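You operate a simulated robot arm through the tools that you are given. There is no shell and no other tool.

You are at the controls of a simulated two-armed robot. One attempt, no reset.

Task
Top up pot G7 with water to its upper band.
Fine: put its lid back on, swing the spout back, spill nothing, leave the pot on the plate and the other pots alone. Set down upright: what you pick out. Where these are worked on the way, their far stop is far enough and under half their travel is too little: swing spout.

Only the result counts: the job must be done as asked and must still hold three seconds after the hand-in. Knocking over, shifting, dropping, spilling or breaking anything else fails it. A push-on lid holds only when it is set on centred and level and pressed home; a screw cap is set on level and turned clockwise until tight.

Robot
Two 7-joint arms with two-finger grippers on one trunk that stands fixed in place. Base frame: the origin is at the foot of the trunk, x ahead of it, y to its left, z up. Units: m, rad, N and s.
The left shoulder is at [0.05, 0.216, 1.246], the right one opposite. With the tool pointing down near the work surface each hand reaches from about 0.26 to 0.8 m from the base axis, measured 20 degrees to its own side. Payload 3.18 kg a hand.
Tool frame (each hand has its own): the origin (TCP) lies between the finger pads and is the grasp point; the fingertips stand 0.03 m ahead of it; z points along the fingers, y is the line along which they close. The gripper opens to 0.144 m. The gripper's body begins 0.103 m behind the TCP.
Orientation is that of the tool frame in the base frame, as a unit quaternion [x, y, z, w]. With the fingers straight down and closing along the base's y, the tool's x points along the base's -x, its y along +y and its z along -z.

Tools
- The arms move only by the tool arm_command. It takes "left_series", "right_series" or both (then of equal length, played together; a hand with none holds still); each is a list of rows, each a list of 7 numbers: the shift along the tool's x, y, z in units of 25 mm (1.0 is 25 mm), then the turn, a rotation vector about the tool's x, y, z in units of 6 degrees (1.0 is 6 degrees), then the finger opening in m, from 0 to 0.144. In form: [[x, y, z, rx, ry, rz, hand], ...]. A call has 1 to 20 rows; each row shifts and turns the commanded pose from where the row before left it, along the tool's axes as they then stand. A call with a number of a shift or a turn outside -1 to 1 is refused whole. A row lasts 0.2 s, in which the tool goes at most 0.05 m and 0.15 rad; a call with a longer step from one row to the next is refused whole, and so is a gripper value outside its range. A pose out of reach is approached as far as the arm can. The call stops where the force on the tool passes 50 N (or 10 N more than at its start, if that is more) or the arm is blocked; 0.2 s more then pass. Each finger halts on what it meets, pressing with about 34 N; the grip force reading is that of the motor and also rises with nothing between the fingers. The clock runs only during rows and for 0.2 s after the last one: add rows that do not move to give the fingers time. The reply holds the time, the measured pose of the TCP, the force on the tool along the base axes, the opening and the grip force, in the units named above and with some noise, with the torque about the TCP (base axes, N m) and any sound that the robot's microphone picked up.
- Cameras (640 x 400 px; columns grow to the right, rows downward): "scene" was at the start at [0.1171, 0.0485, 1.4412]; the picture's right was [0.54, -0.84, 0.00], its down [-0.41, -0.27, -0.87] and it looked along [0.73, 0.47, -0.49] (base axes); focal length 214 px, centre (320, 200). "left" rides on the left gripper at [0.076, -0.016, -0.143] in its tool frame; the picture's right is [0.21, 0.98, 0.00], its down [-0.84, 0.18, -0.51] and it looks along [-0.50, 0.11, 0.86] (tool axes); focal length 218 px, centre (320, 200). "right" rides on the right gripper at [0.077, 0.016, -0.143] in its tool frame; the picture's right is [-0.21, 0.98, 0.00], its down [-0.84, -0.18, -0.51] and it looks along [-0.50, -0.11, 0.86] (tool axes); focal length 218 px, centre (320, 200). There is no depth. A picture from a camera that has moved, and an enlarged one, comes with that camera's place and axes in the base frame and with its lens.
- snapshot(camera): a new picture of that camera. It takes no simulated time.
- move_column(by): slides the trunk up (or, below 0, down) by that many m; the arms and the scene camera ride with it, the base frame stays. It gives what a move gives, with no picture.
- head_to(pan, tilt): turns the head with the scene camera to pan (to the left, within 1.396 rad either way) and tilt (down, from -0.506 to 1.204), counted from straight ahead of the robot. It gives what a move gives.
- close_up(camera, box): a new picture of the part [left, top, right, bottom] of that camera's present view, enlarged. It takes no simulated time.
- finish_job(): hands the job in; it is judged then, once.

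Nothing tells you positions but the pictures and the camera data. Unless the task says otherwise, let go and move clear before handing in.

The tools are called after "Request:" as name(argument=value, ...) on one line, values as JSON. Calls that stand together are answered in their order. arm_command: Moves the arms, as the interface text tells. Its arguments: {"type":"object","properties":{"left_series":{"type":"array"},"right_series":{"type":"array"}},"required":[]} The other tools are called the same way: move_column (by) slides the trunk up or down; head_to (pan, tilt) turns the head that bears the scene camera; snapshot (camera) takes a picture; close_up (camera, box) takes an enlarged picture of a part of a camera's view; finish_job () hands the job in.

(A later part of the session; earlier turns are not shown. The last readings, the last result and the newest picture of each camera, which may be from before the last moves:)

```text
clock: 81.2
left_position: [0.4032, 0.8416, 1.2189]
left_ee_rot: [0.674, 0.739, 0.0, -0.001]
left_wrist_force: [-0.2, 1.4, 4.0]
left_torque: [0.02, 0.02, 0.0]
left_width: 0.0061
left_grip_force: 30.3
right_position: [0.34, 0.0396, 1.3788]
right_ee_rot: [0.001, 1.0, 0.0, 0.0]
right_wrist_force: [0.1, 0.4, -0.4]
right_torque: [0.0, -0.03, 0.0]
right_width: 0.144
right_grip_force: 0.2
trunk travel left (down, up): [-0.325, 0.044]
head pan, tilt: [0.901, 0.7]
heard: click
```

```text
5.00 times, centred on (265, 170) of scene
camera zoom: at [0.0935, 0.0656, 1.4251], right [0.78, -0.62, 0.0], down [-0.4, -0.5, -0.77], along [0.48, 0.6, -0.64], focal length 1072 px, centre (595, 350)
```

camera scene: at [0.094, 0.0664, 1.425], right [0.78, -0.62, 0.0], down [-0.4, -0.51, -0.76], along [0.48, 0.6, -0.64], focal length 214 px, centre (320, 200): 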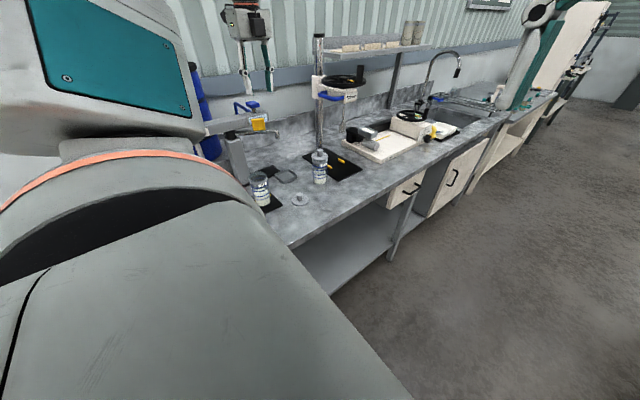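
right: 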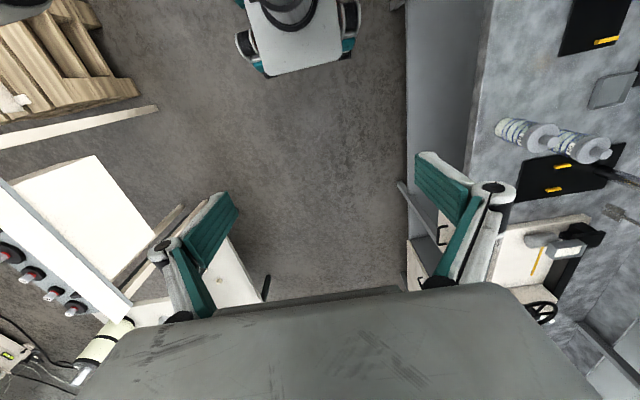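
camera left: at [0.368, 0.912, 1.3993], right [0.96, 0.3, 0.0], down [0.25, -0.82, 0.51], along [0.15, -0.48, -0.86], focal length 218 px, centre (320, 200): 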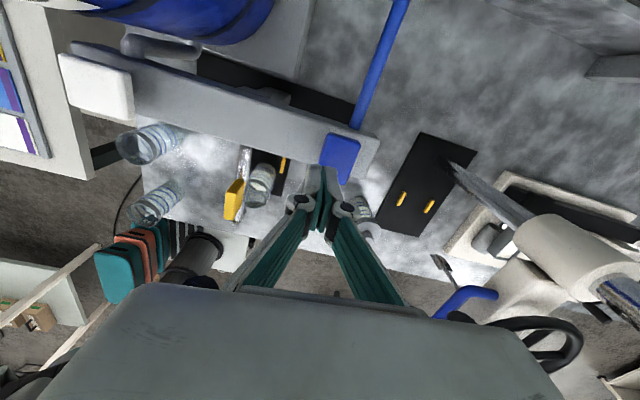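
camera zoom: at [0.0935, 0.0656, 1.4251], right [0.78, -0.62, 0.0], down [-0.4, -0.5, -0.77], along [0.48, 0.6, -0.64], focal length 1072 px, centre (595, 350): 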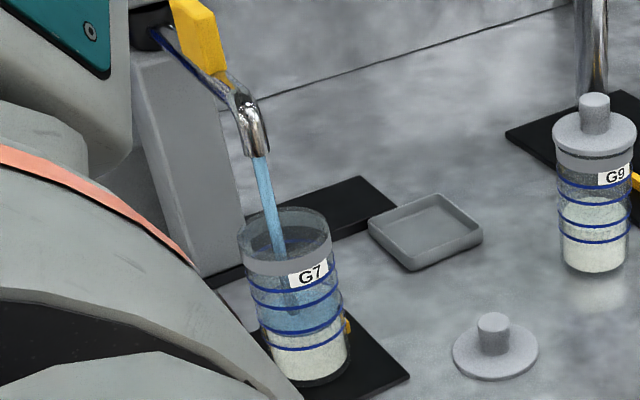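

Water is flowing into the pot. Checking the level closely (no time passes).

Request:
close_up(camera="scene", box=[250, 165, 280, 210])

```text
8.89 times, centred on (265, 188) of scene
camera zoom: at [0.0935, 0.0656, 1.4251], right [0.78, -0.62, 0.0], down [-0.4, -0.5, -0.77], along [0.48, 0.6, -0.64], focal length 1906 px, centre (809, 311)
```

zoom: 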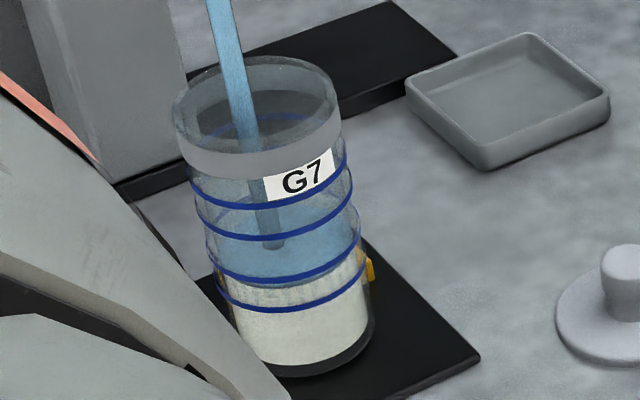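

The level has just begun rising from the lower band. Holding for about a second.

Request:
arm_command(left_series=[[0, 0, 0, 0, 0, 0, 0.0], [0, 0, 0, 0, 0, 0, 0.0], [0, 0, 0, 0, 0, 0, 0.0], [0, 0, 0, 0, 0, 0, 0.0]])

Request:
close_up(camera="scene", box=[250, 165, 280, 210])

```text
clock: 82.2
left_position: [0.4039, 0.8421, 1.2201]
left_ee_rot: [0.674, 0.738, 0.0, 0.0]
left_wrist_force: [0.5, 0.7, 4.5]
left_torque: [-0.02, -0.01, 0.0]
left_width: 0.0062
left_grip_force: 30.6
right_position: [0.3397, 0.0396, 1.3785]
right_ee_rot: [0.001, 1.0, 0.0, 0.0]
right_wrist_force: [0.3, 0.0, 0.0]
right_torque: [0.0, -0.01, -0.01]
right_width: 0.1438
right_grip_force: 0.1
trunk travel left (down, up): [-0.325, 0.044]
head pan, tilt: [0.901, 0.7]
```

```text
8.89 times, centred on (265, 188) of scene
camera zoom: at [0.0935, 0.0654, 1.4251], right [0.78, -0.62, 0.0], down [-0.4, -0.5, -0.77], along [0.48, 0.6, -0.64], focal length 1906 px, centre (809, 311)
```

zoom: 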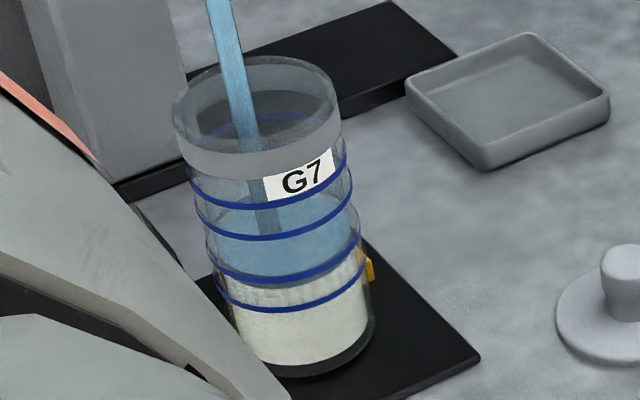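

Request:
arm_command(left_series=[[0, 0, 0, 0, 0, 0, 0.0], [0, 0, 0, 0, 0, 0, 0.0], [0, 0, 0, 0, 0, 0, 0.0], [0, 0, 0, 0, 0, 0, 0.0], [0, 0, 0, 0, 0, 0, 0.0], [0, 0, 0, 0, 0, 0, 0.0], [0, 0, 0, 0, 0, 0, 0.0], [0, 0, 0, 0, 0, 0, 0.0], [0, 0, 0, 0, 0, 0, 0.0]])

Request:
close_up(camera="scene", box=[250, 165, 280, 210])

```text
clock: 84.2
left_position: [0.4035, 0.8434, 1.2188]
left_ee_rot: [0.674, 0.739, 0.001, 0.0]
left_wrist_force: [-0.1, 0.6, 4.1]
left_torque: [-0.01, -0.01, 0.0]
left_width: 0.006
left_grip_force: 30.5
right_position: [0.3403, 0.0399, 1.3788]
right_ee_rot: [0.001, 1.0, 0.0, -0.001]
right_wrist_force: [1.1, -0.3, 0.7]
right_torque: [0.05, -0.01, -0.01]
right_width: 0.1437
right_grip_force: 0.0
trunk travel left (down, up): [-0.325, 0.044]
head pan, tilt: [0.901, 0.7]
```

```text
8.89 times, centred on (265, 188) of scene
camera zoom: at [0.0935, 0.0654, 1.4251], right [0.78, -0.62, 0.0], down [-0.4, -0.5, -0.77], along [0.48, 0.6, -0.64], focal length 1906 px, centre (809, 311)
```

zoom: 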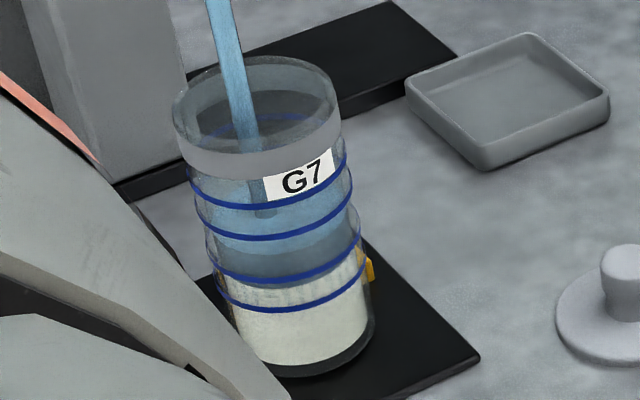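

Rising about 10 px/s; the surface front edge is at 256 px and the target is ~220 px (between the top two rings). Holding two more seconds.

Request:
arm_command(left_series=[[0, 0, 0, 0, 0, 0, 0.0], [0, 0, 0, 0, 0, 0, 0.0], [0, 0, 0, 0, 0, 0, 0.0], [0, 0, 0, 0, 0, 0, 0.0], [0, 0, 0, 0, 0, 0, 0.0], [0, 0, 0, 0, 0, 0, 0.0], [0, 0, 0, 0, 0, 0, 0.0], [0, 0, 0, 0, 0, 0, 0.0], [0, 0, 0, 0, 0, 0, 0.0]])

Request:
close_up(camera="scene", box=[255, 170, 275, 200])

```text
clock: 86.2
left_position: [0.4033, 0.8418, 1.2185]
left_ee_rot: [0.674, 0.739, 0.0, 0.0]
left_wrist_force: [0.0, 0.0, 3.2]
left_torque: [-0.03, -0.01, 0.03]
left_width: 0.006
left_grip_force: 30.8
right_position: [0.3395, 0.0396, 1.3786]
right_ee_rot: [0.001, 1.0, 0.0, -0.001]
right_wrist_force: [0.4, -0.9, 0.2]
right_torque: [-0.01, 0.03, -0.02]
right_width: 0.144
right_grip_force: 0.1
trunk travel left (down, up): [-0.325, 0.044]
head pan, tilt: [0.901, 0.7]
```

```text
13.33 times, centred on (265, 185) of scene
camera zoom: at [0.0935, 0.0654, 1.4251], right [0.78, -0.62, 0.0], down [-0.4, -0.5, -0.77], along [0.48, 0.6, -0.64], focal length 2860 px, centre (1053, 400)
```

zoom: 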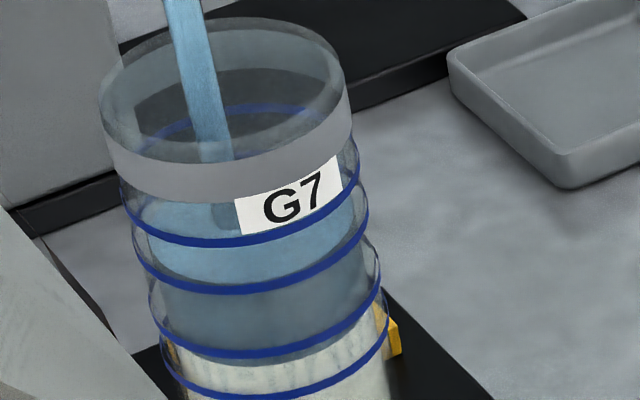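

The level is at the second ring (the bottom of the upper band). I'll release now to confirm the valve shuts off, then fine-top.

Request:
arm_command(left_series=[[0, 0, -0.35, 0, 0, 0, 0.0]])

Request:
close_up(camera="scene", box=[255, 170, 275, 200])

Request:
close_up(camera="scene", box=[240, 130, 290, 210])

```text
clock: 86.6
left_position: [0.4046, 0.8431, 1.2276]
left_ee_rot: [0.674, 0.739, -0.001, -0.002]
left_wrist_force: [0.5, -0.6, 1.1]
left_torque: [0.0, 0.0, -0.01]
left_width: 0.0064
left_grip_force: 31.3
right_position: [0.34, 0.0387, 1.3801]
right_ee_rot: [0.001, 1.0, 0.0, -0.001]
right_wrist_force: [-0.6, 0.8, 0.1]
right_torque: [0.05, -0.01, -0.03]
right_width: 0.1441
right_grip_force: 0.0
trunk travel left (down, up): [-0.325, 0.044]
head pan, tilt: [0.901, 0.7]
```

```text
13.33 times, centred on (265, 185) of scene
camera zoom: at [0.0939, 0.0658, 1.425], right [0.78, -0.62, 0.0], down [-0.4, -0.5, -0.76], along [0.48, 0.6, -0.64], focal length 2860 px, centre (1053, 400)
```

zoom: 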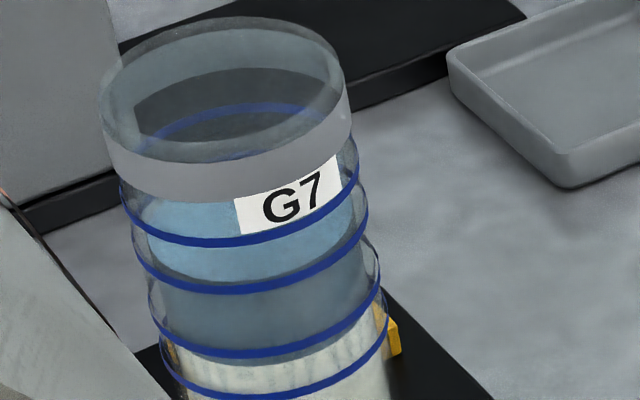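

```text
5.00 times, centred on (265, 170) of scene
camera zoom: at [0.0939, 0.0658, 1.425], right [0.78, -0.62, 0.0], down [-0.4, -0.5, -0.76], along [0.48, 0.6, -0.64], focal length 1072 px, centre (595, 350)
```

zoom: 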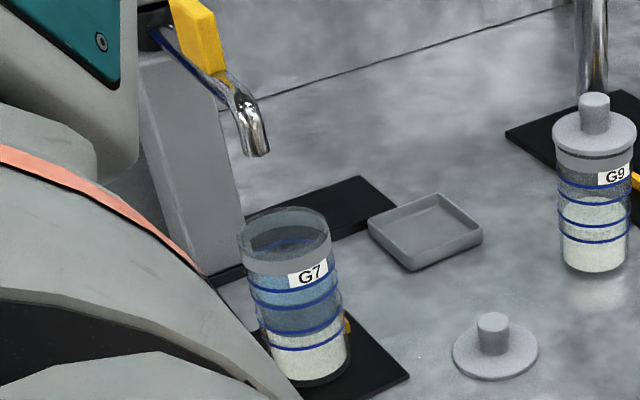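

The valve shuts off on release. A timed press of ~0.9 s should bring the surface to mid-band.

Request:
arm_command(left_series=[[0, 0, 0.35, 0, 0, 0, 0.0], [0, 0, 0, 0, 0, 0, 0.0], [0, 0, 0, 0, 0, 0, 0.0], [0, 0, 0, 0, 0, 0, 0.0], [0, 0, 0, 0, 0, 0, 0.0], [0, 0, -0.35, 0, 0, 0, 0.0]])

Request:
close_up(camera="scene", box=[255, 170, 275, 200])

```text
clock: 88.0
left_position: [0.4049, 0.8426, 1.2279]
left_ee_rot: [0.674, 0.739, 0.001, 0.0]
left_wrist_force: [0.2, -0.5, 0.2]
left_torque: [0.02, 0.0, -0.01]
left_width: 0.0059
left_grip_force: 30.8
right_position: [0.3396, 0.0396, 1.3787]
right_ee_rot: [0.001, 1.0, 0.0, 0.001]
right_wrist_force: [-0.5, 0.1, -0.1]
right_torque: [0.01, 0.01, -0.02]
right_width: 0.1443
right_grip_force: 0.0
trunk travel left (down, up): [-0.325, 0.044]
head pan, tilt: [0.901, 0.7]
heard: click
```

```text
13.33 times, centred on (265, 185) of scene
camera zoom: at [0.0938, 0.0657, 1.425], right [0.78, -0.62, 0.0], down [-0.4, -0.5, -0.76], along [0.48, 0.6, -0.64], focal length 2860 px, centre (1053, 400)
```

zoom: 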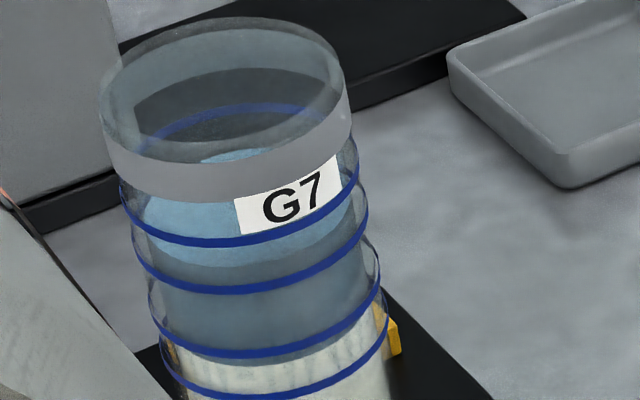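

The surface is mid-way in the upper band. Now I'll retreat from the button and go back over the yellow tab.

Request:
arm_command(left_series=[[0, 0, -0.6, 0, 0, 0, 0.0], [0, 0, -0.7, 0, 0, 0, 0.0], [0, 0, -0.7, 0, 0, 0, 0.0], [-0.74, -0.763, 0, 0, 0, 0, 0.0], [-0.74, -0.763, 0, 0, 0, 0, 0.0], [-0.74, -0.763, 0, 0, 0, 0, 0.0], [-0.74, -0.763, 0, 0, 0, 0, 0.02], [-0.74, -0.763, 0, 0, 0, 0, 0.036], [-0.74, -0.763, 0, 0, 0, 0, 0.036], [0, 0, 0, 0, 0, 0.87, 0.036]])

Request:
close_up(camera="left", box=[260, 60, 400, 210])

Request:
close_up(camera="scene", box=[200, 80, 320, 210])

```text
clock: 90.2
left_position: [0.3747, 0.8281, 1.3037]
left_ee_rot: [0.707, 0.707, 0.0, -0.001]
left_wrist_force: [0.0, 0.3, -0.1]
left_torque: [-0.02, 0.01, 0.01]
left_width: 0.0359
left_grip_force: 0.0
left hand out of reach, approached as far as the arm can: row 2, 3, 4, 5, 6, 7, 8, 9
right_position: [0.3406, 0.0412, 1.3788]
right_ee_rot: [0.001, 1.0, 0.0, 0.001]
right_wrist_force: [0.7, 0.2, -0.2]
right_torque: [0.0, 0.01, 0.01]
right_width: 0.1442
right_grip_force: 0.1
trunk travel left (down, up): [-0.325, 0.044]
head pan, tilt: [0.901, 0.7]
```

```text
2.67 times, centred on (330, 135) of left
camera zoom: at [0.3599, 0.9039, 1.4465], right [0.98, 0.21, 0.0], down [0.18, -0.84, 0.51], along [0.1, -0.49, -0.86], focal length 582 px, centre (293, 373)
```

zoom: 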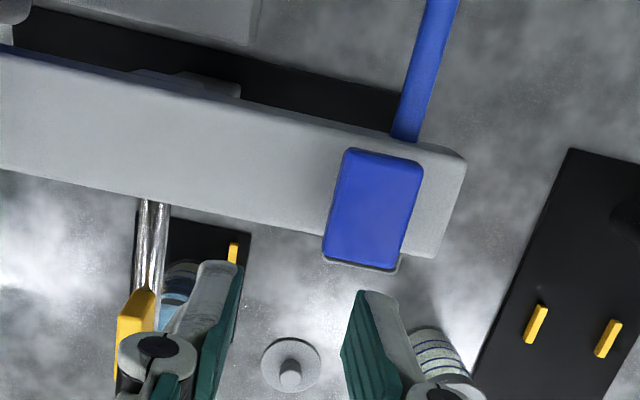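

```text
3.08 times, centred on (260, 145) of scene
camera zoom: at [0.0937, 0.0659, 1.425], right [0.78, -0.62, 0.0], down [-0.4, -0.5, -0.76], along [0.48, 0.6, -0.64], focal length 660 px, centre (505, 369)
```

zoom: 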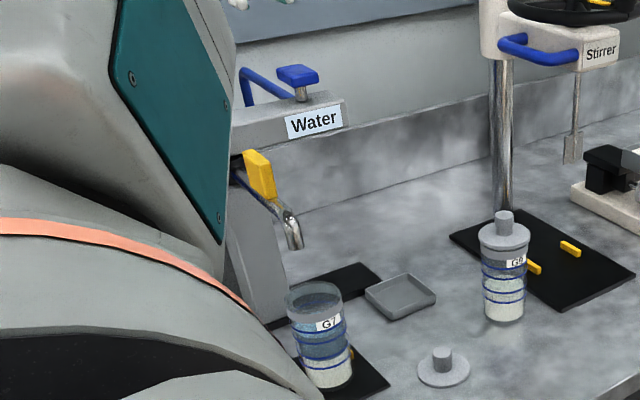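

Request:
arm_command(left_series=[[-0.85, -0.59, 0.24, 0, 0, 0, 0.036], [-0.85, -0.59, 0.24, 0, 0, 0, 0.036], [-0.85, -0.59, 0.24, 0, 0, 0, 0.036], [-0.85, -0.59, 0.24, 0, 0, 0, 0.036], [-0.85, -0.59, 0.24, 0, 0, 0, 0.036], [0, 0, 0, 0, 0, 0, 0.036]])

Request:
close_up(camera="left", box=[250, 70, 390, 220])

```text
clock: 91.6
left_position: [0.3761, 0.828, 1.3034]
left_ee_rot: [0.707, 0.707, 0.001, 0.0]
left_wrist_force: [0.5, 0.3, 0.3]
left_torque: [0.0, 0.0, -0.01]
left_width: 0.0361
left_grip_force: 0.1
left hand out of reach, approached as far as the arm can: row 1, 2, 3, 4, 5
right_position: [0.3398, 0.0399, 1.3789]
right_ee_rot: [0.0, 1.0, 0.0, 0.0]
right_wrist_force: [-0.3, -0.6, 0.4]
right_torque: [0.02, 0.0, -0.02]
right_width: 0.144
right_grip_force: 0.1
trunk travel left (down, up): [-0.325, 0.044]
head pan, tilt: [0.901, 0.7]
```

```text
2.67 times, centred on (320, 145) of left
camera zoom: at [0.3599, 0.9038, 1.4465], right [0.98, 0.21, 0.0], down [0.18, -0.84, 0.51], along [0.11, -0.49, -0.86], focal length 582 px, centre (320, 347)
```

zoom: 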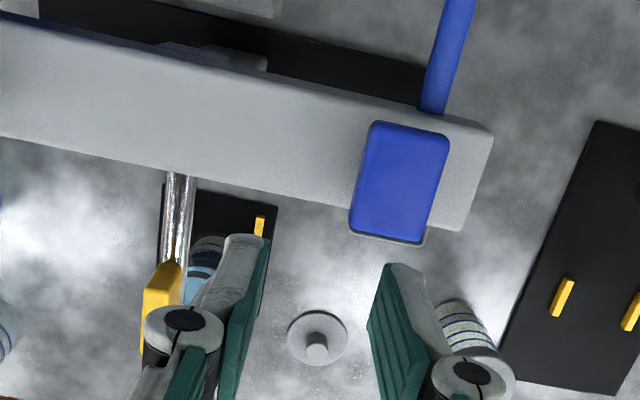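

The arm is stuck at a reach boundary. I'll try simpler motions: yaw back slightly and move straight back toward the robot.

Request:
arm_command(left_series=[[0, 0, 0, 0, 0, -0.9, 0.036], [0, 0, 0.5, 0, 0, -0.9, 0.036], [-0.5, 0, 0.5, 0, 0, 0, 0.036], [-0.5, 0, 0, 0, 0, 0, 0.036]])

```text
clock: 92.6
left_position: [0.3936, 0.8259, 1.2885]
left_ee_rot: [0.637, 0.771, 0.0, 0.0]
left_wrist_force: [0.1, -0.5, 0.2]
left_torque: [0.03, 0.0, 0.02]
left_width: 0.0361
left_grip_force: 0.0
left hand out of reach, approached as far as the arm can: row 2, 3, 4
right_position: [0.3405, 0.0396, 1.3794]
right_ee_rot: [0.001, 1.0, 0.0, 0.0]
right_wrist_force: [0.4, -0.2, 0.0]
right_torque: [0.0, 0.02, 0.01]
right_width: 0.1439
right_grip_force: 0.0
trunk travel left (down, up): [-0.325, 0.044]
head pan, tilt: [0.901, 0.7]
```

Request:
arm_command(left_series=[[0, 0, 0, 0, 0, -1, 0.036], [0, 0, 0, 0, 0, -1, 0.036], [0, 0, 0, 0, 0, -1, 0.036], [0, 0, 0.5, 0, 0, 0, 0.036], [-0.5, 0, 0, 0, 0, 0, 0.036], [-0.5, 0, 0, 0, 0, 0, 0.036]])

Request:
snapshot(camera="scene")

```text
clock: 94.0
left_position: [0.413, 0.8134, 1.285]
left_ee_rot: [0.509, 0.861, -0.001, -0.001]
left_wrist_force: [0.3, -0.7, 0.5]
left_torque: [0.0, -0.02, 0.01]
left_width: 0.0362
left_grip_force: 0.1
left hand out of reach, approached as far as the arm can: row 4, 5, 6
right_position: [0.3407, 0.0403, 1.3787]
right_ee_rot: [0.001, 1.0, 0.001, 0.0]
right_wrist_force: [-0.6, -0.1, -0.8]
right_torque: [0.03, -0.01, 0.0]
right_width: 0.144
right_grip_force: 0.1
trunk travel left (down, up): [-0.325, 0.044]
head pan, tilt: [0.901, 0.7]
```

```text
taken
camera scene: at [0.0939, 0.066, 1.425], right [0.78, -0.62, 0.0], down [-0.4, -0.5, -0.76], along [0.48, 0.6, -0.64], focal length 214 px, centre (320, 200)
```

scene: 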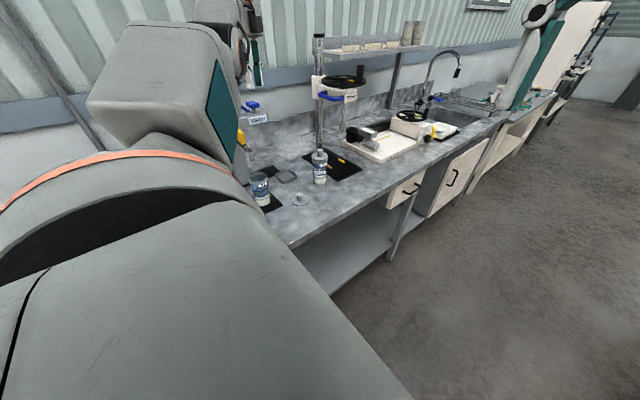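

The arm is at full extension. I'll use larger inward steps toward the shoulder to break free.

Request:
arm_command(left_series=[[-1, -1, 0.6, 0, 0, 0, 0.036], [-1, -1, 0.4, 0, 0, 0, 0.036], [-1, -1, 0.2, 0, 0, 0, 0.036], [-1, -1, 0, 0, 0, 0, 0.036]])

```text
clock: 95.0
left_position: [0.4328, 0.7908, 1.3001]
left_ee_rot: [0.51, 0.86, 0.001, -0.001]
left_wrist_force: [1.3, 0.1, -0.1]
left_torque: [-0.01, 0.0, 0.02]
left_width: 0.0361
left_grip_force: 0.1
left hand out of reach, approached as far as the arm can: row 1, 2, 3, 4
right_position: [0.3398, 0.0383, 1.3787]
right_ee_rot: [0.001, 1.0, 0.0, 0.0]
right_wrist_force: [0.8, 0.4, 0.6]
right_torque: [-0.01, -0.02, 0.02]
right_width: 0.144
right_grip_force: 0.0
trunk travel left (down, up): [-0.325, 0.044]
head pan, tilt: [0.901, 0.7]
```

Request:
arm_command(left_series=[[0, 0, 1, 0, 0, 0, 0.036], [0, 0, 1, 0, 0, 0, 0.036]])

Request:
arm_command(left_series=[[-0.875, -0.485, 0, 0, 0, 0, 0.036], [-0.875, -0.485, 0, 0, 0, 0, 0.036]])

Request:
snapshot(camera="scene")

```text
clock: 95.6
left_position: [0.4443, 0.8063, 1.2582]
left_ee_rot: [0.508, 0.861, -0.001, -0.002]
left_wrist_force: [0.0, 0.0, -0.5]
left_torque: [-0.01, 0.01, -0.05]
left_width: 0.0358
left_grip_force: 0.0
left hand out of reach, approached as far as the arm can: row 1, 2
right_position: [0.3416, 0.0397, 1.3783]
right_ee_rot: [0.001, 1.0, 0.0, 0.001]
right_wrist_force: [0.2, -0.9, 0.3]
right_torque: [0.01, -0.03, 0.01]
right_width: 0.1439
right_grip_force: 0.0
trunk travel left (down, up): [-0.325, 0.044]
head pan, tilt: [0.901, 0.7]
```

```text
clock: 96.2
left_position: [0.4647, 0.779, 1.2737]
left_ee_rot: [0.509, 0.861, 0.0, -0.001]
left_wrist_force: [-0.1, 0.2, 0.5]
left_torque: [-0.01, -0.01, 0.01]
left_width: 0.0361
left_grip_force: 0.1
left hand out of reach, approached as far as the arm can: row 1, 2
right_position: [0.341, 0.0394, 1.3783]
right_ee_rot: [0.0, 1.0, 0.0, 0.0]
right_wrist_force: [0.2, -0.3, 0.1]
right_torque: [0.01, 0.01, -0.01]
right_width: 0.1441
right_grip_force: 0.0
trunk travel left (down, up): [-0.325, 0.044]
head pan, tilt: [0.901, 0.7]
```

```text
taken
camera scene: at [0.0937, 0.0655, 1.4251], right [0.78, -0.62, 0.0], down [-0.4, -0.5, -0.77], along [0.48, 0.6, -0.64], focal length 214 px, centre (320, 200)
```

scene: 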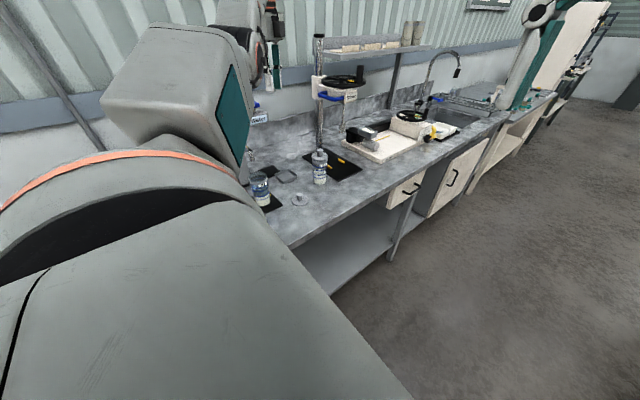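

Request:
arm_command(left_series=[[0, 0, 0, 0, 0, -1, 0.036], [0, 0, 0, 0, 0, -1, 0.036], [0, 0, 0, 0, 0, -1, 0.036], [0, 0, 0, 0, 0, -1, 0.036], [0, 0, 0, 0, 0, -1, 0.036], [0, 0, 0, 0, 0, -1, 0.036], [0, 0, 0, 0, 0, -1, 0.036], [0, 0, 0, 0, 0, -1, 0.036]])

Request:
arm_command(left_series=[[0, -1, 0, 0, 0, 0, 0.036], [0, -1, 0, 0, 0, 0, 0.036], [0.5, -1, 0, 0, 0, 0, 0.036], [0.5, -1, 0, 0, 0, 0, 0.036]])

```text
clock: 98.0
left_position: [0.4651, 0.7805, 1.2739]
left_ee_rot: [0.114, 0.993, 0.0, -0.001]
left_wrist_force: [-0.8, 0.2, -0.8]
left_torque: [0.01, -0.04, -0.01]
left_width: 0.0359
left_grip_force: 0.1
right_position: [0.3405, 0.0399, 1.3781]
right_ee_rot: [0.001, 1.0, 0.0, 0.0]
right_wrist_force: [0.6, -0.3, -0.4]
right_torque: [0.01, -0.03, 0.0]
right_width: 0.1441
right_grip_force: 0.1
trunk travel left (down, up): [-0.325, 0.044]
head pan, tilt: [0.901, 0.7]
```

```text
clock: 99.0
left_position: [0.4717, 0.7574, 1.3039]
left_ee_rot: [0.115, 0.993, 0.001, 0.0]
left_wrist_force: [-0.7, 0.3, 0.5]
left_torque: [0.0, 0.0, 0.01]
left_width: 0.0359
left_grip_force: 0.0
left hand out of reach, approached as far as the arm can: row 1, 2, 3, 4
right_position: [0.3409, 0.0397, 1.3792]
right_ee_rot: [0.0, 1.0, 0.0, 0.0]
right_wrist_force: [-0.1, 0.1, 0.7]
right_torque: [0.01, 0.02, 0.02]
right_width: 0.1439
right_grip_force: 0.1
trunk travel left (down, up): [-0.325, 0.044]
head pan, tilt: [0.901, 0.7]
```

Sliding along the extension limit; the arm is slowly flexing. I'll command a longer purely radial inward move.

Request:
arm_command(left_series=[[0.457, -0.99, 0.49, 0, 0, 0, 0.036], [0.457, -0.99, 0.49, 0, 0, 0, 0.036], [0.457, -0.99, 0.49, 0, 0, 0, 0.036], [0.457, -0.99, 0.49, 0, 0, 0, 0.036], [0.457, -0.99, 0.49, 0, 0, 0, 0.036], [0.457, -0.99, 0.49, 0, 0, 0, 0.036], [0.457, -0.99, 0.49, 0, 0, 0, 0.036], [0.457, -0.99, 0.49, 0, 0, 0, 0.036]])

```text
clock: 100.8
left_position: [0.4716, 0.7571, 1.3038]
left_ee_rot: [0.114, 0.993, 0.0, -0.001]
left_wrist_force: [-0.4, 0.8, 0.7]
left_torque: [0.03, 0.01, 0.02]
left_width: 0.0357
left_grip_force: 0.1
left hand out of reach, approached as far as the arm can: row 1, 2, 3, 4, 5, 6, 7, 8
right_position: [0.3403, 0.0403, 1.3783]
right_ee_rot: [0.001, 1.0, 0.0, 0.0]
right_wrist_force: [-0.2, -0.3, -0.2]
right_torque: [0.02, 0.0, -0.03]
right_width: 0.1438
right_grip_force: 0.1
trunk travel left (down, up): [-0.325, 0.044]
head pan, tilt: [0.901, 0.7]
```

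A wrist limit is likely binding. I'll tilt the tool slightly outward to relieve it, then move inward.

Request:
arm_command(left_series=[[0, 0, 0, -0.9, -0.4, 0, 0.036], [0, 0, 0, -0.9, -0.4, 0, 0.036], [0, 0, 0, -0.9, -0.4, 0, 0.036], [0, 0, 0, -0.9, -0.4, 0, 0.036]])

Request:
snapshot(camera="scene")

Request:
snapshot(camera="left")

Request:
snapshot(camera="right")

```text
clock: 101.8
left_position: [0.5273, 0.8221, 1.3516]
left_ee_rot: [0.114, 0.972, 0.177, 0.103]
left_wrist_force: [0.8, -0.9, 0.5]
left_torque: [0.02, 0.01, 0.01]
left_width: 0.036
left_grip_force: 0.1
left hand out of reach, approached as far as the arm can: row 1, 2, 3, 4
right_position: [0.3403, 0.0402, 1.3793]
right_ee_rot: [0.001, 1.0, 0.0, 0.001]
right_wrist_force: [-0.5, 0.0, 0.3]
right_torque: [-0.01, -0.01, -0.01]
right_width: 0.1443
right_grip_force: 0.0
trunk travel left (down, up): [-0.325, 0.044]
head pan, tilt: [0.901, 0.7]
```

```text
taken
camera scene: at [0.0939, 0.0658, 1.425], right [0.78, -0.62, 0.0], down [-0.4, -0.5, -0.76], along [0.48, 0.6, -0.64], focal length 214 px, centre (320, 200)
```

scene: 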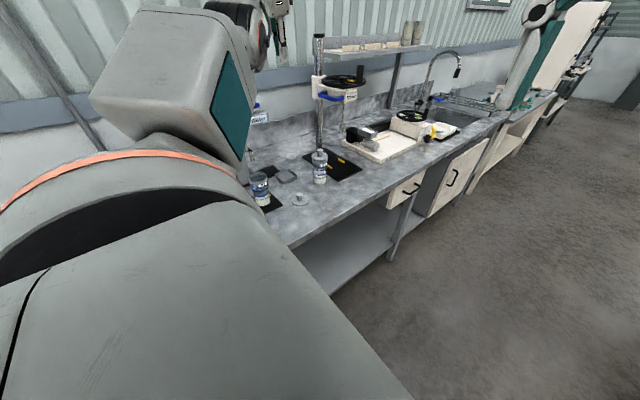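

```text
taken
camera left: at [0.4181, 0.781, 1.464], right [-0.02, 0.95, 0.33], down [0.71, -0.21, 0.67], along [0.7, 0.25, -0.67], focal length 218 px, centre (320, 200)
```

left: 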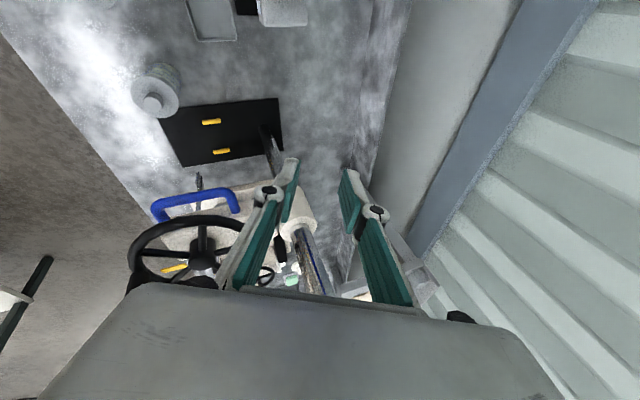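

```text
taken
camera right: at [0.2639, 0.0567, 1.5219], right [0.21, 0.98, 0.0], down [0.84, -0.18, 0.51], along [0.5, -0.11, -0.86], focal length 218 px, centre (320, 200)
```

right: 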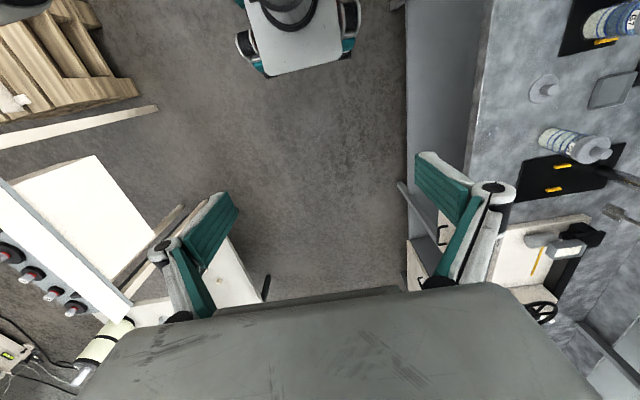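

Request:
arm_command(left_series=[[0, 0, 0, 0.9, 0.4, 0, 0.036], [0, 0, 0, 0.9, 0.4, 0, 0.036], [0, 0, 0, 0.9, 0.4, 0, 0.036], [0, 0, 0, 0.9, 0.4, 0, 0.036]])

Request:
arm_command(left_series=[[0, 0, 1, 0, 0, 0, 0.036], [0, 0, 1, 0, 0, 0, 0.036], [0, 0, 1, 0, 0, 0, 0.036]])

```text
clock: 102.8
left_position: [0.5232, 0.7333, 1.3222]
left_ee_rot: [0.115, 0.992, 0.045, 0.026]
left_wrist_force: [-0.4, 0.1, 0.6]
left_torque: [0.04, 0.05, 0.0]
left_width: 0.0359
left_grip_force: 0.1
left hand out of reach, approached as far as the arm can: row 1, 2, 3, 4
right_position: [0.3404, 0.0379, 1.3794]
right_ee_rot: [0.0, 1.0, 0.001, 0.0]
right_wrist_force: [0.1, -0.3, 0.7]
right_torque: [0.02, 0.04, 0.0]
right_width: 0.1442
right_grip_force: 0.0
trunk travel left (down, up): [-0.325, 0.044]
head pan, tilt: [0.901, 0.7]
```

```text
clock: 103.6
left_position: [0.5285, 0.7416, 1.2464]
left_ee_rot: [0.116, 0.992, 0.048, 0.027]
left_wrist_force: [0.3, -0.8, 0.2]
left_torque: [0.0, -0.02, 0.03]
left_width: 0.036
left_grip_force: 0.1
right_position: [0.3403, 0.0394, 1.3787]
right_ee_rot: [0.001, 1.0, 0.0, -0.001]
right_wrist_force: [0.5, 0.3, -0.2]
right_torque: [0.0, 0.0, 0.0]
right_width: 0.1442
right_grip_force: 0.1
trunk travel left (down, up): [-0.325, 0.044]
head pan, tilt: [0.901, 0.7]
```

Freed: the arm moves again. Moving inward.

Request:
arm_command(left_series=[[0, -0.8, 0, 0.25, 0.1, 0, 0.036], [0, -0.8, 0, 0.25, 0.1, 0, 0.036], [0, -0.8, 0, 0.25, 0.1, 0, 0.036], [0.3, -0.8, 0, 0.2, 0.1, 0, 0.036]])

Request:
snapshot(camera="left")

Request:
snapshot(camera="scene")

```text
clock: 104.6
left_position: [0.5025, 0.6643, 1.2416]
left_ee_rot: [0.116, 0.993, 0.0, 0.001]
left_wrist_force: [0.6, 0.3, -0.4]
left_torque: [0.04, -0.03, -0.02]
left_width: 0.0358
left_grip_force: 0.1
right_position: [0.3394, 0.0392, 1.3801]
right_ee_rot: [0.0, 1.0, 0.0, 0.001]
right_wrist_force: [0.5, -0.1, -0.8]
right_torque: [0.01, -0.02, 0.03]
right_width: 0.1441
right_grip_force: 0.0
trunk travel left (down, up): [-0.325, 0.044]
head pan, tilt: [0.901, 0.7]
```

```text
taken
camera left: at [0.425, 0.6651, 1.385], right [0.02, 1.0, 0.0], down [0.86, -0.02, 0.51], along [0.51, -0.01, -0.86], focal length 218 px, centre (320, 200)
```

left: 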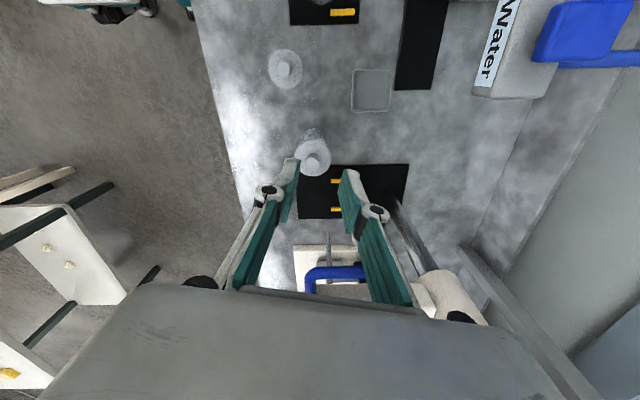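

```text
taken
camera scene: at [0.0929, 0.0654, 1.4252], right [0.78, -0.62, 0.0], down [-0.4, -0.5, -0.77], along [0.48, 0.6, -0.64], focal length 214 px, centre (320, 200)
```

scene: 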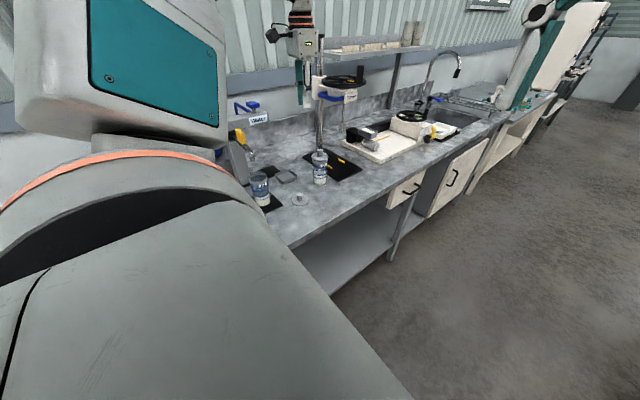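

Free now. Going via (0.42, 0.62), yawing to −90°.

Request:
arm_command(left_series=[[0.7, -0.62, 0, 0, 0, 0, 0.036], [0.7, -0.62, 0, 0, 0, 0, 0.036], [0.7, -0.62, 0, 0, 0, 0, 0.036], [0.7, -0.62, 0, 0, 0, 0, 0.036], [0, 0, 0, 0, 0, 1, 0.036], [0, 0, 0, 0, 0, 1, 0.036], [0, 0, 0, 0, 0, 1, 0.036], [0, 0, 0, 0, 0, 1, 0.036], [0, 0, 0, 0, 0, 1, 0.036], [0, 0, 0, 0, 0, 1, 0.036], [0, 0, 0, 0, 0, 1, 0.036], [0, 0, 0, 0, 0, 1, 0.036], [0, 0, 0, 0, 0, 1, 0.036], [0, 0, 0, 0, 0, 1, 0.036], [0, 0, 0, 0, 0, 1, 0.036], [0, 0, 0, 0, 0, 1, 0.036], [0, 0, 0, 0, 0, 0.8, 0.036]])

```text
clock: 108.2
left_position: [0.4199, 0.6219, 1.2414]
left_ee_rot: [0.709, 0.706, -0.001, 0.0]
left_wrist_force: [-0.2, 0.4, 0.4]
left_torque: [0.0, 0.0, -0.01]
left_width: 0.0361
left_grip_force: 0.1
right_position: [0.34, 0.0387, 1.3801]
right_ee_rot: [0.0, 1.0, 0.0, 0.0]
right_wrist_force: [-0.1, 0.6, 0.3]
right_torque: [-0.01, 0.02, -0.01]
right_width: 0.1437
right_grip_force: 0.1
trunk travel left (down, up): [-0.325, 0.044]
head pan, tilt: [0.901, 0.7]
```

Request:
arm_command(left_series=[[0.74, -0.95, 0, 0, 0, 0, 0.036], [0.74, -0.95, 0, 0, 0, 0, 0.036], [0.74, -0.95, 0, 0, 0, 0, 0.036], [0.74, -0.95, 0, 0, 0, 0, 0.036], [0.74, -0.95, 0, 0, 0, 0, 0.036], [0, 0, 0, 0, 0, 0, 0.036]])

Request:
close_up(camera="left", box=[250, 70, 390, 220])

Request:
close_up(camera="scene", box=[200, 80, 320, 210])

```text
clock: 109.6
left_position: [0.3025, 0.713, 1.2422]
left_ee_rot: [0.708, 0.706, -0.002, 0.001]
left_wrist_force: [-0.1, 0.1, -0.1]
left_torque: [0.03, 0.03, 0.01]
left_width: 0.0361
left_grip_force: 0.1
right_position: [0.3412, 0.0393, 1.3786]
right_ee_rot: [0.001, 1.0, 0.0, 0.0]
right_wrist_force: [0.2, -0.5, -0.4]
right_torque: [0.06, 0.03, 0.05]
right_width: 0.1441
right_grip_force: 0.1
trunk travel left (down, up): [-0.325, 0.044]
head pan, tilt: [0.901, 0.7]
```

```text
2.67 times, centred on (320, 145) of left
camera zoom: at [0.2864, 0.789, 1.3844], right [0.98, 0.21, 0.0], down [0.18, -0.84, 0.51], along [0.1, -0.5, -0.86], focal length 582 px, centre (320, 347)
```

zoom: 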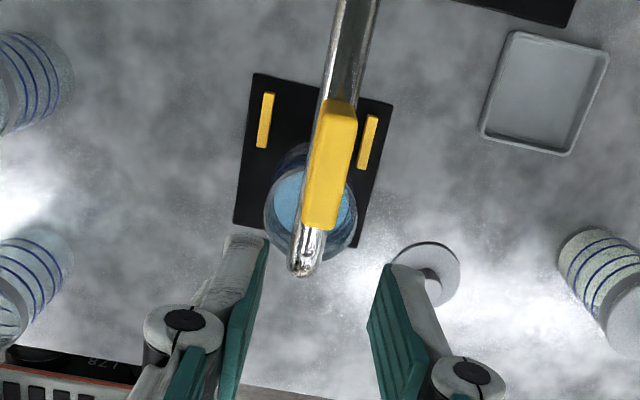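

```text
3.08 times, centred on (260, 145) of scene
camera zoom: at [0.0943, 0.0656, 1.425], right [0.78, -0.62, 0.0], down [-0.4, -0.5, -0.76], along [0.48, 0.6, -0.64], focal length 660 px, centre (505, 369)
```

zoom: 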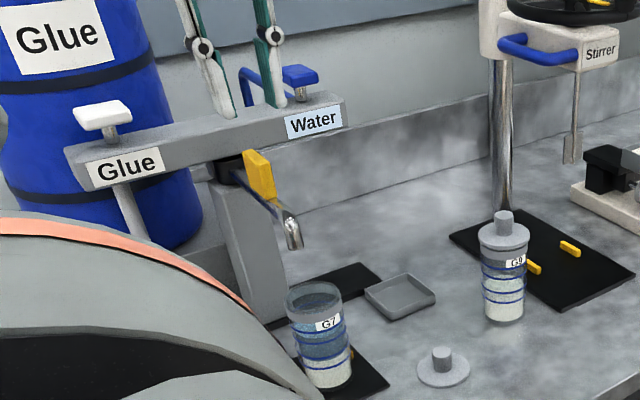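

The pot holds blue water in the band, and the tab is at (0.302, 0.738). Descending to straddle it.

Request:
arm_command(left_series=[[0.42, 0, 0, 0, 0, 0, 0.036], [0, 0, 0.7, 0, 0, 0, 0.036], [0, 0, 0.7, 0, 0, 0, 0.036], [0, 0, 0.7, 0, 0, 0, 0.036], [0, 0, 0.6, 0, 0, 0, 0.036], [0, 0, 0.25, 0, 0, 0, 0.036], [0, 0, 0, 0, 0, 0, 0.036]])

Request:
close_up(camera="left", box=[250, 90, 390, 240])

Request:
close_up(camera="scene", box=[220, 90, 300, 170])

```text
clock: 111.2
left_position: [0.3006, 0.7238, 1.1681]
left_ee_rot: [0.708, 0.706, -0.001, 0.0]
left_wrist_force: [0.0, 0.9, -0.4]
left_torque: [0.0, 0.0, -0.02]
left_width: 0.0362
left_grip_force: 0.0
right_position: [0.3413, 0.0402, 1.3787]
right_ee_rot: [0.0, 1.0, 0.001, 0.0]
right_wrist_force: [0.7, 0.1, -0.2]
right_torque: [-0.01, 0.02, 0.0]
right_width: 0.1439
right_grip_force: 0.1
trunk travel left (down, up): [-0.325, 0.044]
head pan, tilt: [0.901, 0.7]
```

```text
2.67 times, centred on (320, 165) of left
camera zoom: at [0.2861, 0.8, 1.3099], right [0.98, 0.21, 0.0], down [0.18, -0.84, 0.51], along [0.11, -0.5, -0.86], focal length 582 px, centre (320, 293)
```

zoom: 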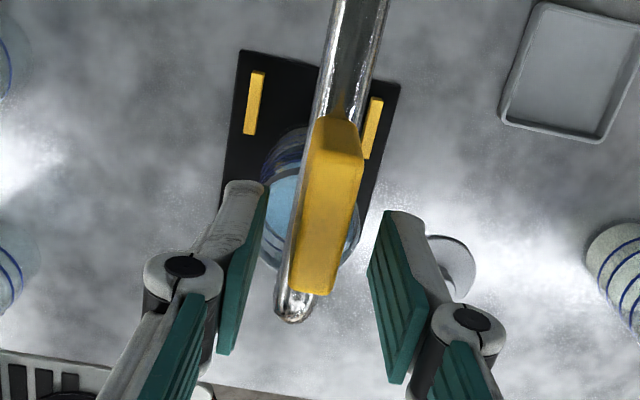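

```text
5.00 times, centred on (260, 130) of scene
camera zoom: at [0.0937, 0.0658, 1.4251], right [0.78, -0.62, 0.0], down [-0.4, -0.5, -0.77], along [0.48, 0.6, -0.64], focal length 1072 px, centre (620, 550)
```

zoom: 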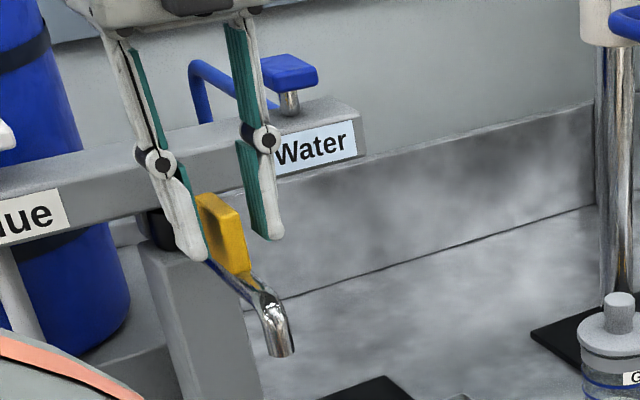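

Request:
arm_command(left_series=[[0, 0, 0, 0, 0, 0, 0.018], [0, 0, 0, 0, 0, 0, 0.018], [0.024, 0.464, 0, 0, 0, -1, 0.018], [0.024, 0.464, 0, 0, 0, -1, 0.018], [0.024, 0.464, 0, 0, 0, -1, 0.018], [0.024, 0.464, 0, 0, 0, -1, 0.018], [0.024, 0.464, 0, 0, 0, -1, 0.018], [0, 0, 0, 0, 0, 0, 0.018]])

Request:
close_up(camera="scene", box=[200, 80, 320, 200])

```text
clock: 113.0
left_position: [0.3573, 0.7384, 1.1666]
left_ee_rot: [0.5, 0.866, 0.0, 0.001]
left_wrist_force: [0.5, -1.0, 0.6]
left_torque: [-0.03, -0.04, 0.0]
left_width: 0.0182
left_grip_force: 0.0
right_position: [0.3399, 0.0395, 1.378]
right_ee_rot: [0.0, 1.0, 0.0, 0.001]
right_wrist_force: [-0.6, -0.3, 0.0]
right_torque: [-0.01, -0.03, -0.01]
right_width: 0.1438
right_grip_force: 0.1
trunk travel left (down, up): [-0.325, 0.044]
head pan, tilt: [0.901, 0.7]
```

```text
3.33 times, centred on (260, 140) of scene
camera zoom: at [0.0934, 0.0658, 1.4251], right [0.78, -0.62, 0.0], down [-0.4, -0.5, -0.77], along [0.48, 0.6, -0.64], focal length 715 px, centre (520, 400)
```

zoom: 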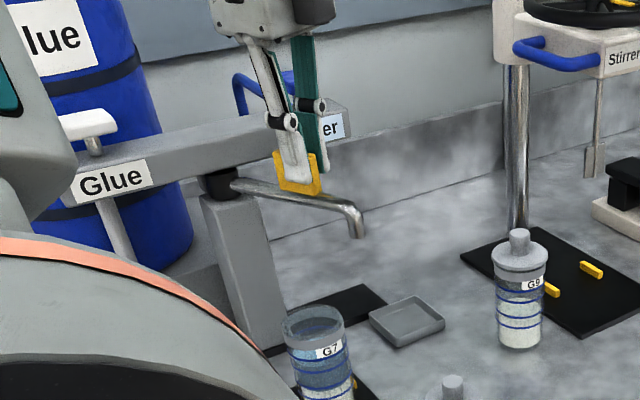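

Swinging back well. Continuing.

Request:
arm_command(left_series=[[0.024, 0.464, 0, 0, 0, -1, 0.018], [0.024, 0.464, 0, 0, 0, -1, 0.018], [0.024, 0.464, 0, 0, 0, -1, 0.018], [0.024, 0.464, 0, 0, 0, -1, 0.018], [0.024, 0.464, 0, 0, 0, -1, 0.018], [0, 0, 0, 0, 0, 0, 0.018]])

Request:
arm_command(left_series=[[0.012, 0.232, 0, 0, 0, -0.5, 0.018], [0, 0, 0, 0, 0, 0, 0.018]])

Request:
close_up(camera="left", box=[250, 80, 410, 240])

Request:
close_up(camera="scene", box=[220, 90, 300, 150])

```text
clock: 114.4
left_position: [0.3971, 0.7801, 1.1675]
left_ee_rot: [0.259, 0.966, -0.001, 0.001]
left_wrist_force: [0.2, -0.2, 0.4]
left_torque: [0.0, -0.02, 0.04]
left_width: 0.0179
left_grip_force: 0.0
right_position: [0.3403, 0.0399, 1.3797]
right_ee_rot: [0.001, 1.0, 0.001, 0.0]
right_wrist_force: [-0.9, -0.3, -0.5]
right_torque: [0.02, 0.0, 0.0]
right_width: 0.1439
right_grip_force: 0.0
trunk travel left (down, up): [-0.325, 0.044]
head pan, tilt: [0.901, 0.7]
```

```text
clock: 115.0
left_position: [0.3997, 0.7838, 1.1675]
left_ee_rot: [0.234, 0.972, 0.0, 0.0]
left_wrist_force: [-0.2, -0.5, -0.4]
left_torque: [0.01, -0.02, 0.01]
left_width: 0.0181
left_grip_force: 0.1
right_position: [0.3398, 0.0401, 1.3789]
right_ee_rot: [0.001, 1.0, 0.0, 0.001]
right_wrist_force: [0.0, -0.3, -0.3]
right_torque: [0.0, 0.01, 0.0]
right_width: 0.1443
right_grip_force: 0.1
trunk travel left (down, up): [-0.325, 0.044]
head pan, tilt: [0.901, 0.7]
```

```text
2.50 times, centred on (330, 160) of left
camera zoom: at [0.325, 0.8041, 1.3108], right [0.26, 0.97, 0.0], down [0.83, -0.22, 0.51], along [0.49, -0.13, -0.86], focal length 546 px, centre (295, 300)
```

zoom: 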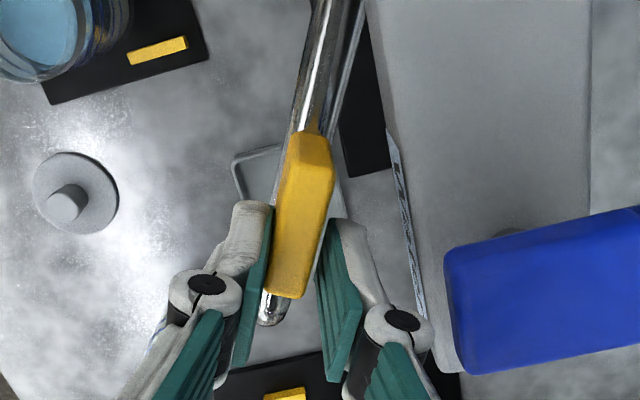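

```text
6.67 times, centred on (260, 120) of scene
camera zoom: at [0.0936, 0.0657, 1.4251], right [0.78, -0.62, 0.0], down [-0.4, -0.5, -0.77], along [0.48, 0.6, -0.64], focal length 1430 px, centre (720, 733)
```

zoom: 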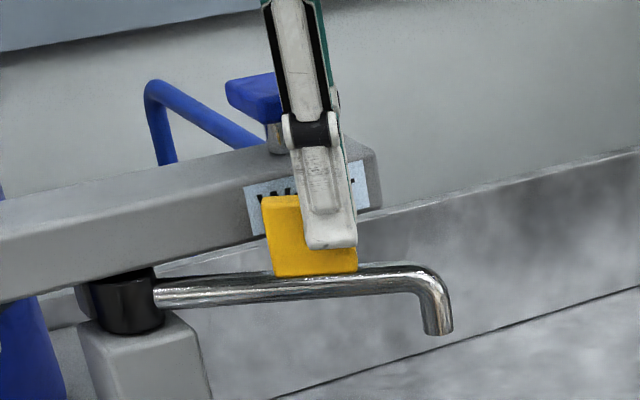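

A couple of degrees more to its original rest position.

Request:
arm_command(left_series=[[0.006, 0.116, 0, 0, 0, -0.25, 0.018], [0.006, 0.116, 0, 0, 0, -0.25, 0.018], [0, 0, 0, 0, 0, 0, 0.018]])

Request:
close_up(camera="scene", box=[220, 90, 300, 150])

```text
clock: 115.8
left_position: [0.4021, 0.7899, 1.167]
left_ee_rot: [0.209, 0.978, -0.001, 0.001]
left_wrist_force: [-0.7, 0.1, -0.3]
left_torque: [0.0, 0.01, 0.02]
left_width: 0.0183
left_grip_force: 0.2
right_position: [0.34, 0.0382, 1.3794]
right_ee_rot: [0.001, 1.0, 0.0, 0.001]
right_wrist_force: [-0.7, 0.0, 0.6]
right_torque: [-0.02, -0.02, 0.0]
right_width: 0.1442
right_grip_force: 0.0
trunk travel left (down, up): [-0.325, 0.044]
head pan, tilt: [0.901, 0.7]
```

```text
6.67 times, centred on (260, 120) of scene
camera zoom: at [0.0937, 0.0658, 1.425], right [0.78, -0.62, 0.0], down [-0.4, -0.5, -0.77], along [0.48, 0.6, -0.64], focal length 1430 px, centre (720, 733)
```

zoom: 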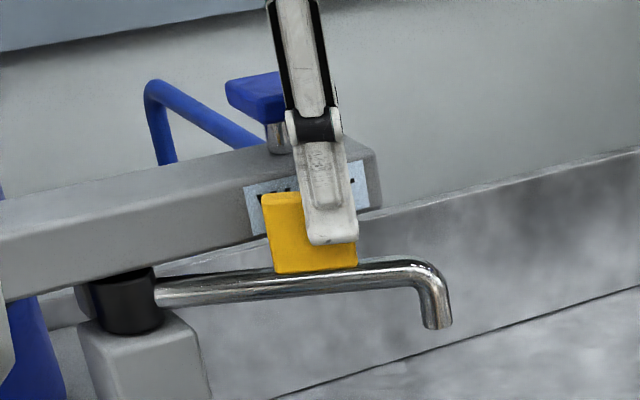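

Request:
arm_command(left_series=[[0.006, 0.116, 0, 0, 0, -0.25, 0.018], [0, 0, 0, 0, 0, 0, 0.018]])

Request:
close_up(camera="scene", box=[220, 90, 300, 150])

```text
clock: 116.4
left_position: [0.4044, 0.7927, 1.1671]
left_ee_rot: [0.197, 0.98, -0.001, 0.0]
left_wrist_force: [-2.1, -3.6, -0.3]
left_torque: [-0.1, 0.05, -0.03]
left_width: 0.0196
left_grip_force: 1.6
right_position: [0.3392, 0.0389, 1.3792]
right_ee_rot: [0.001, 1.0, 0.0, 0.0]
right_wrist_force: [1.5, 0.3, -0.7]
right_torque: [-0.02, -0.01, -0.01]
right_width: 0.1439
right_grip_force: 0.0
trunk travel left (down, up): [-0.325, 0.044]
head pan, tilt: [0.901, 0.7]
```

```text
6.67 times, centred on (260, 120) of scene
camera zoom: at [0.0934, 0.0655, 1.4251], right [0.78, -0.62, 0.0], down [-0.4, -0.5, -0.77], along [0.48, 0.6, -0.64], focal length 1430 px, centre (720, 733)
```

zoom: 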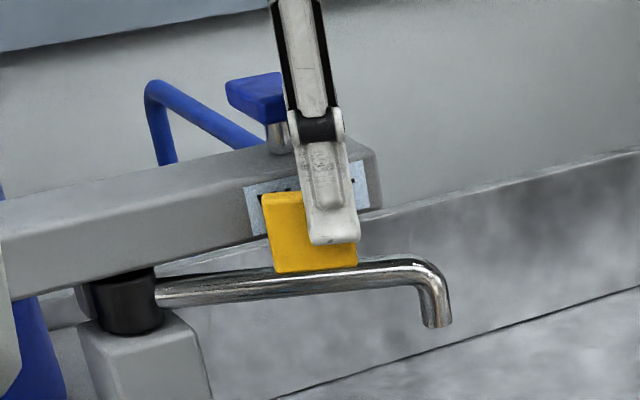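

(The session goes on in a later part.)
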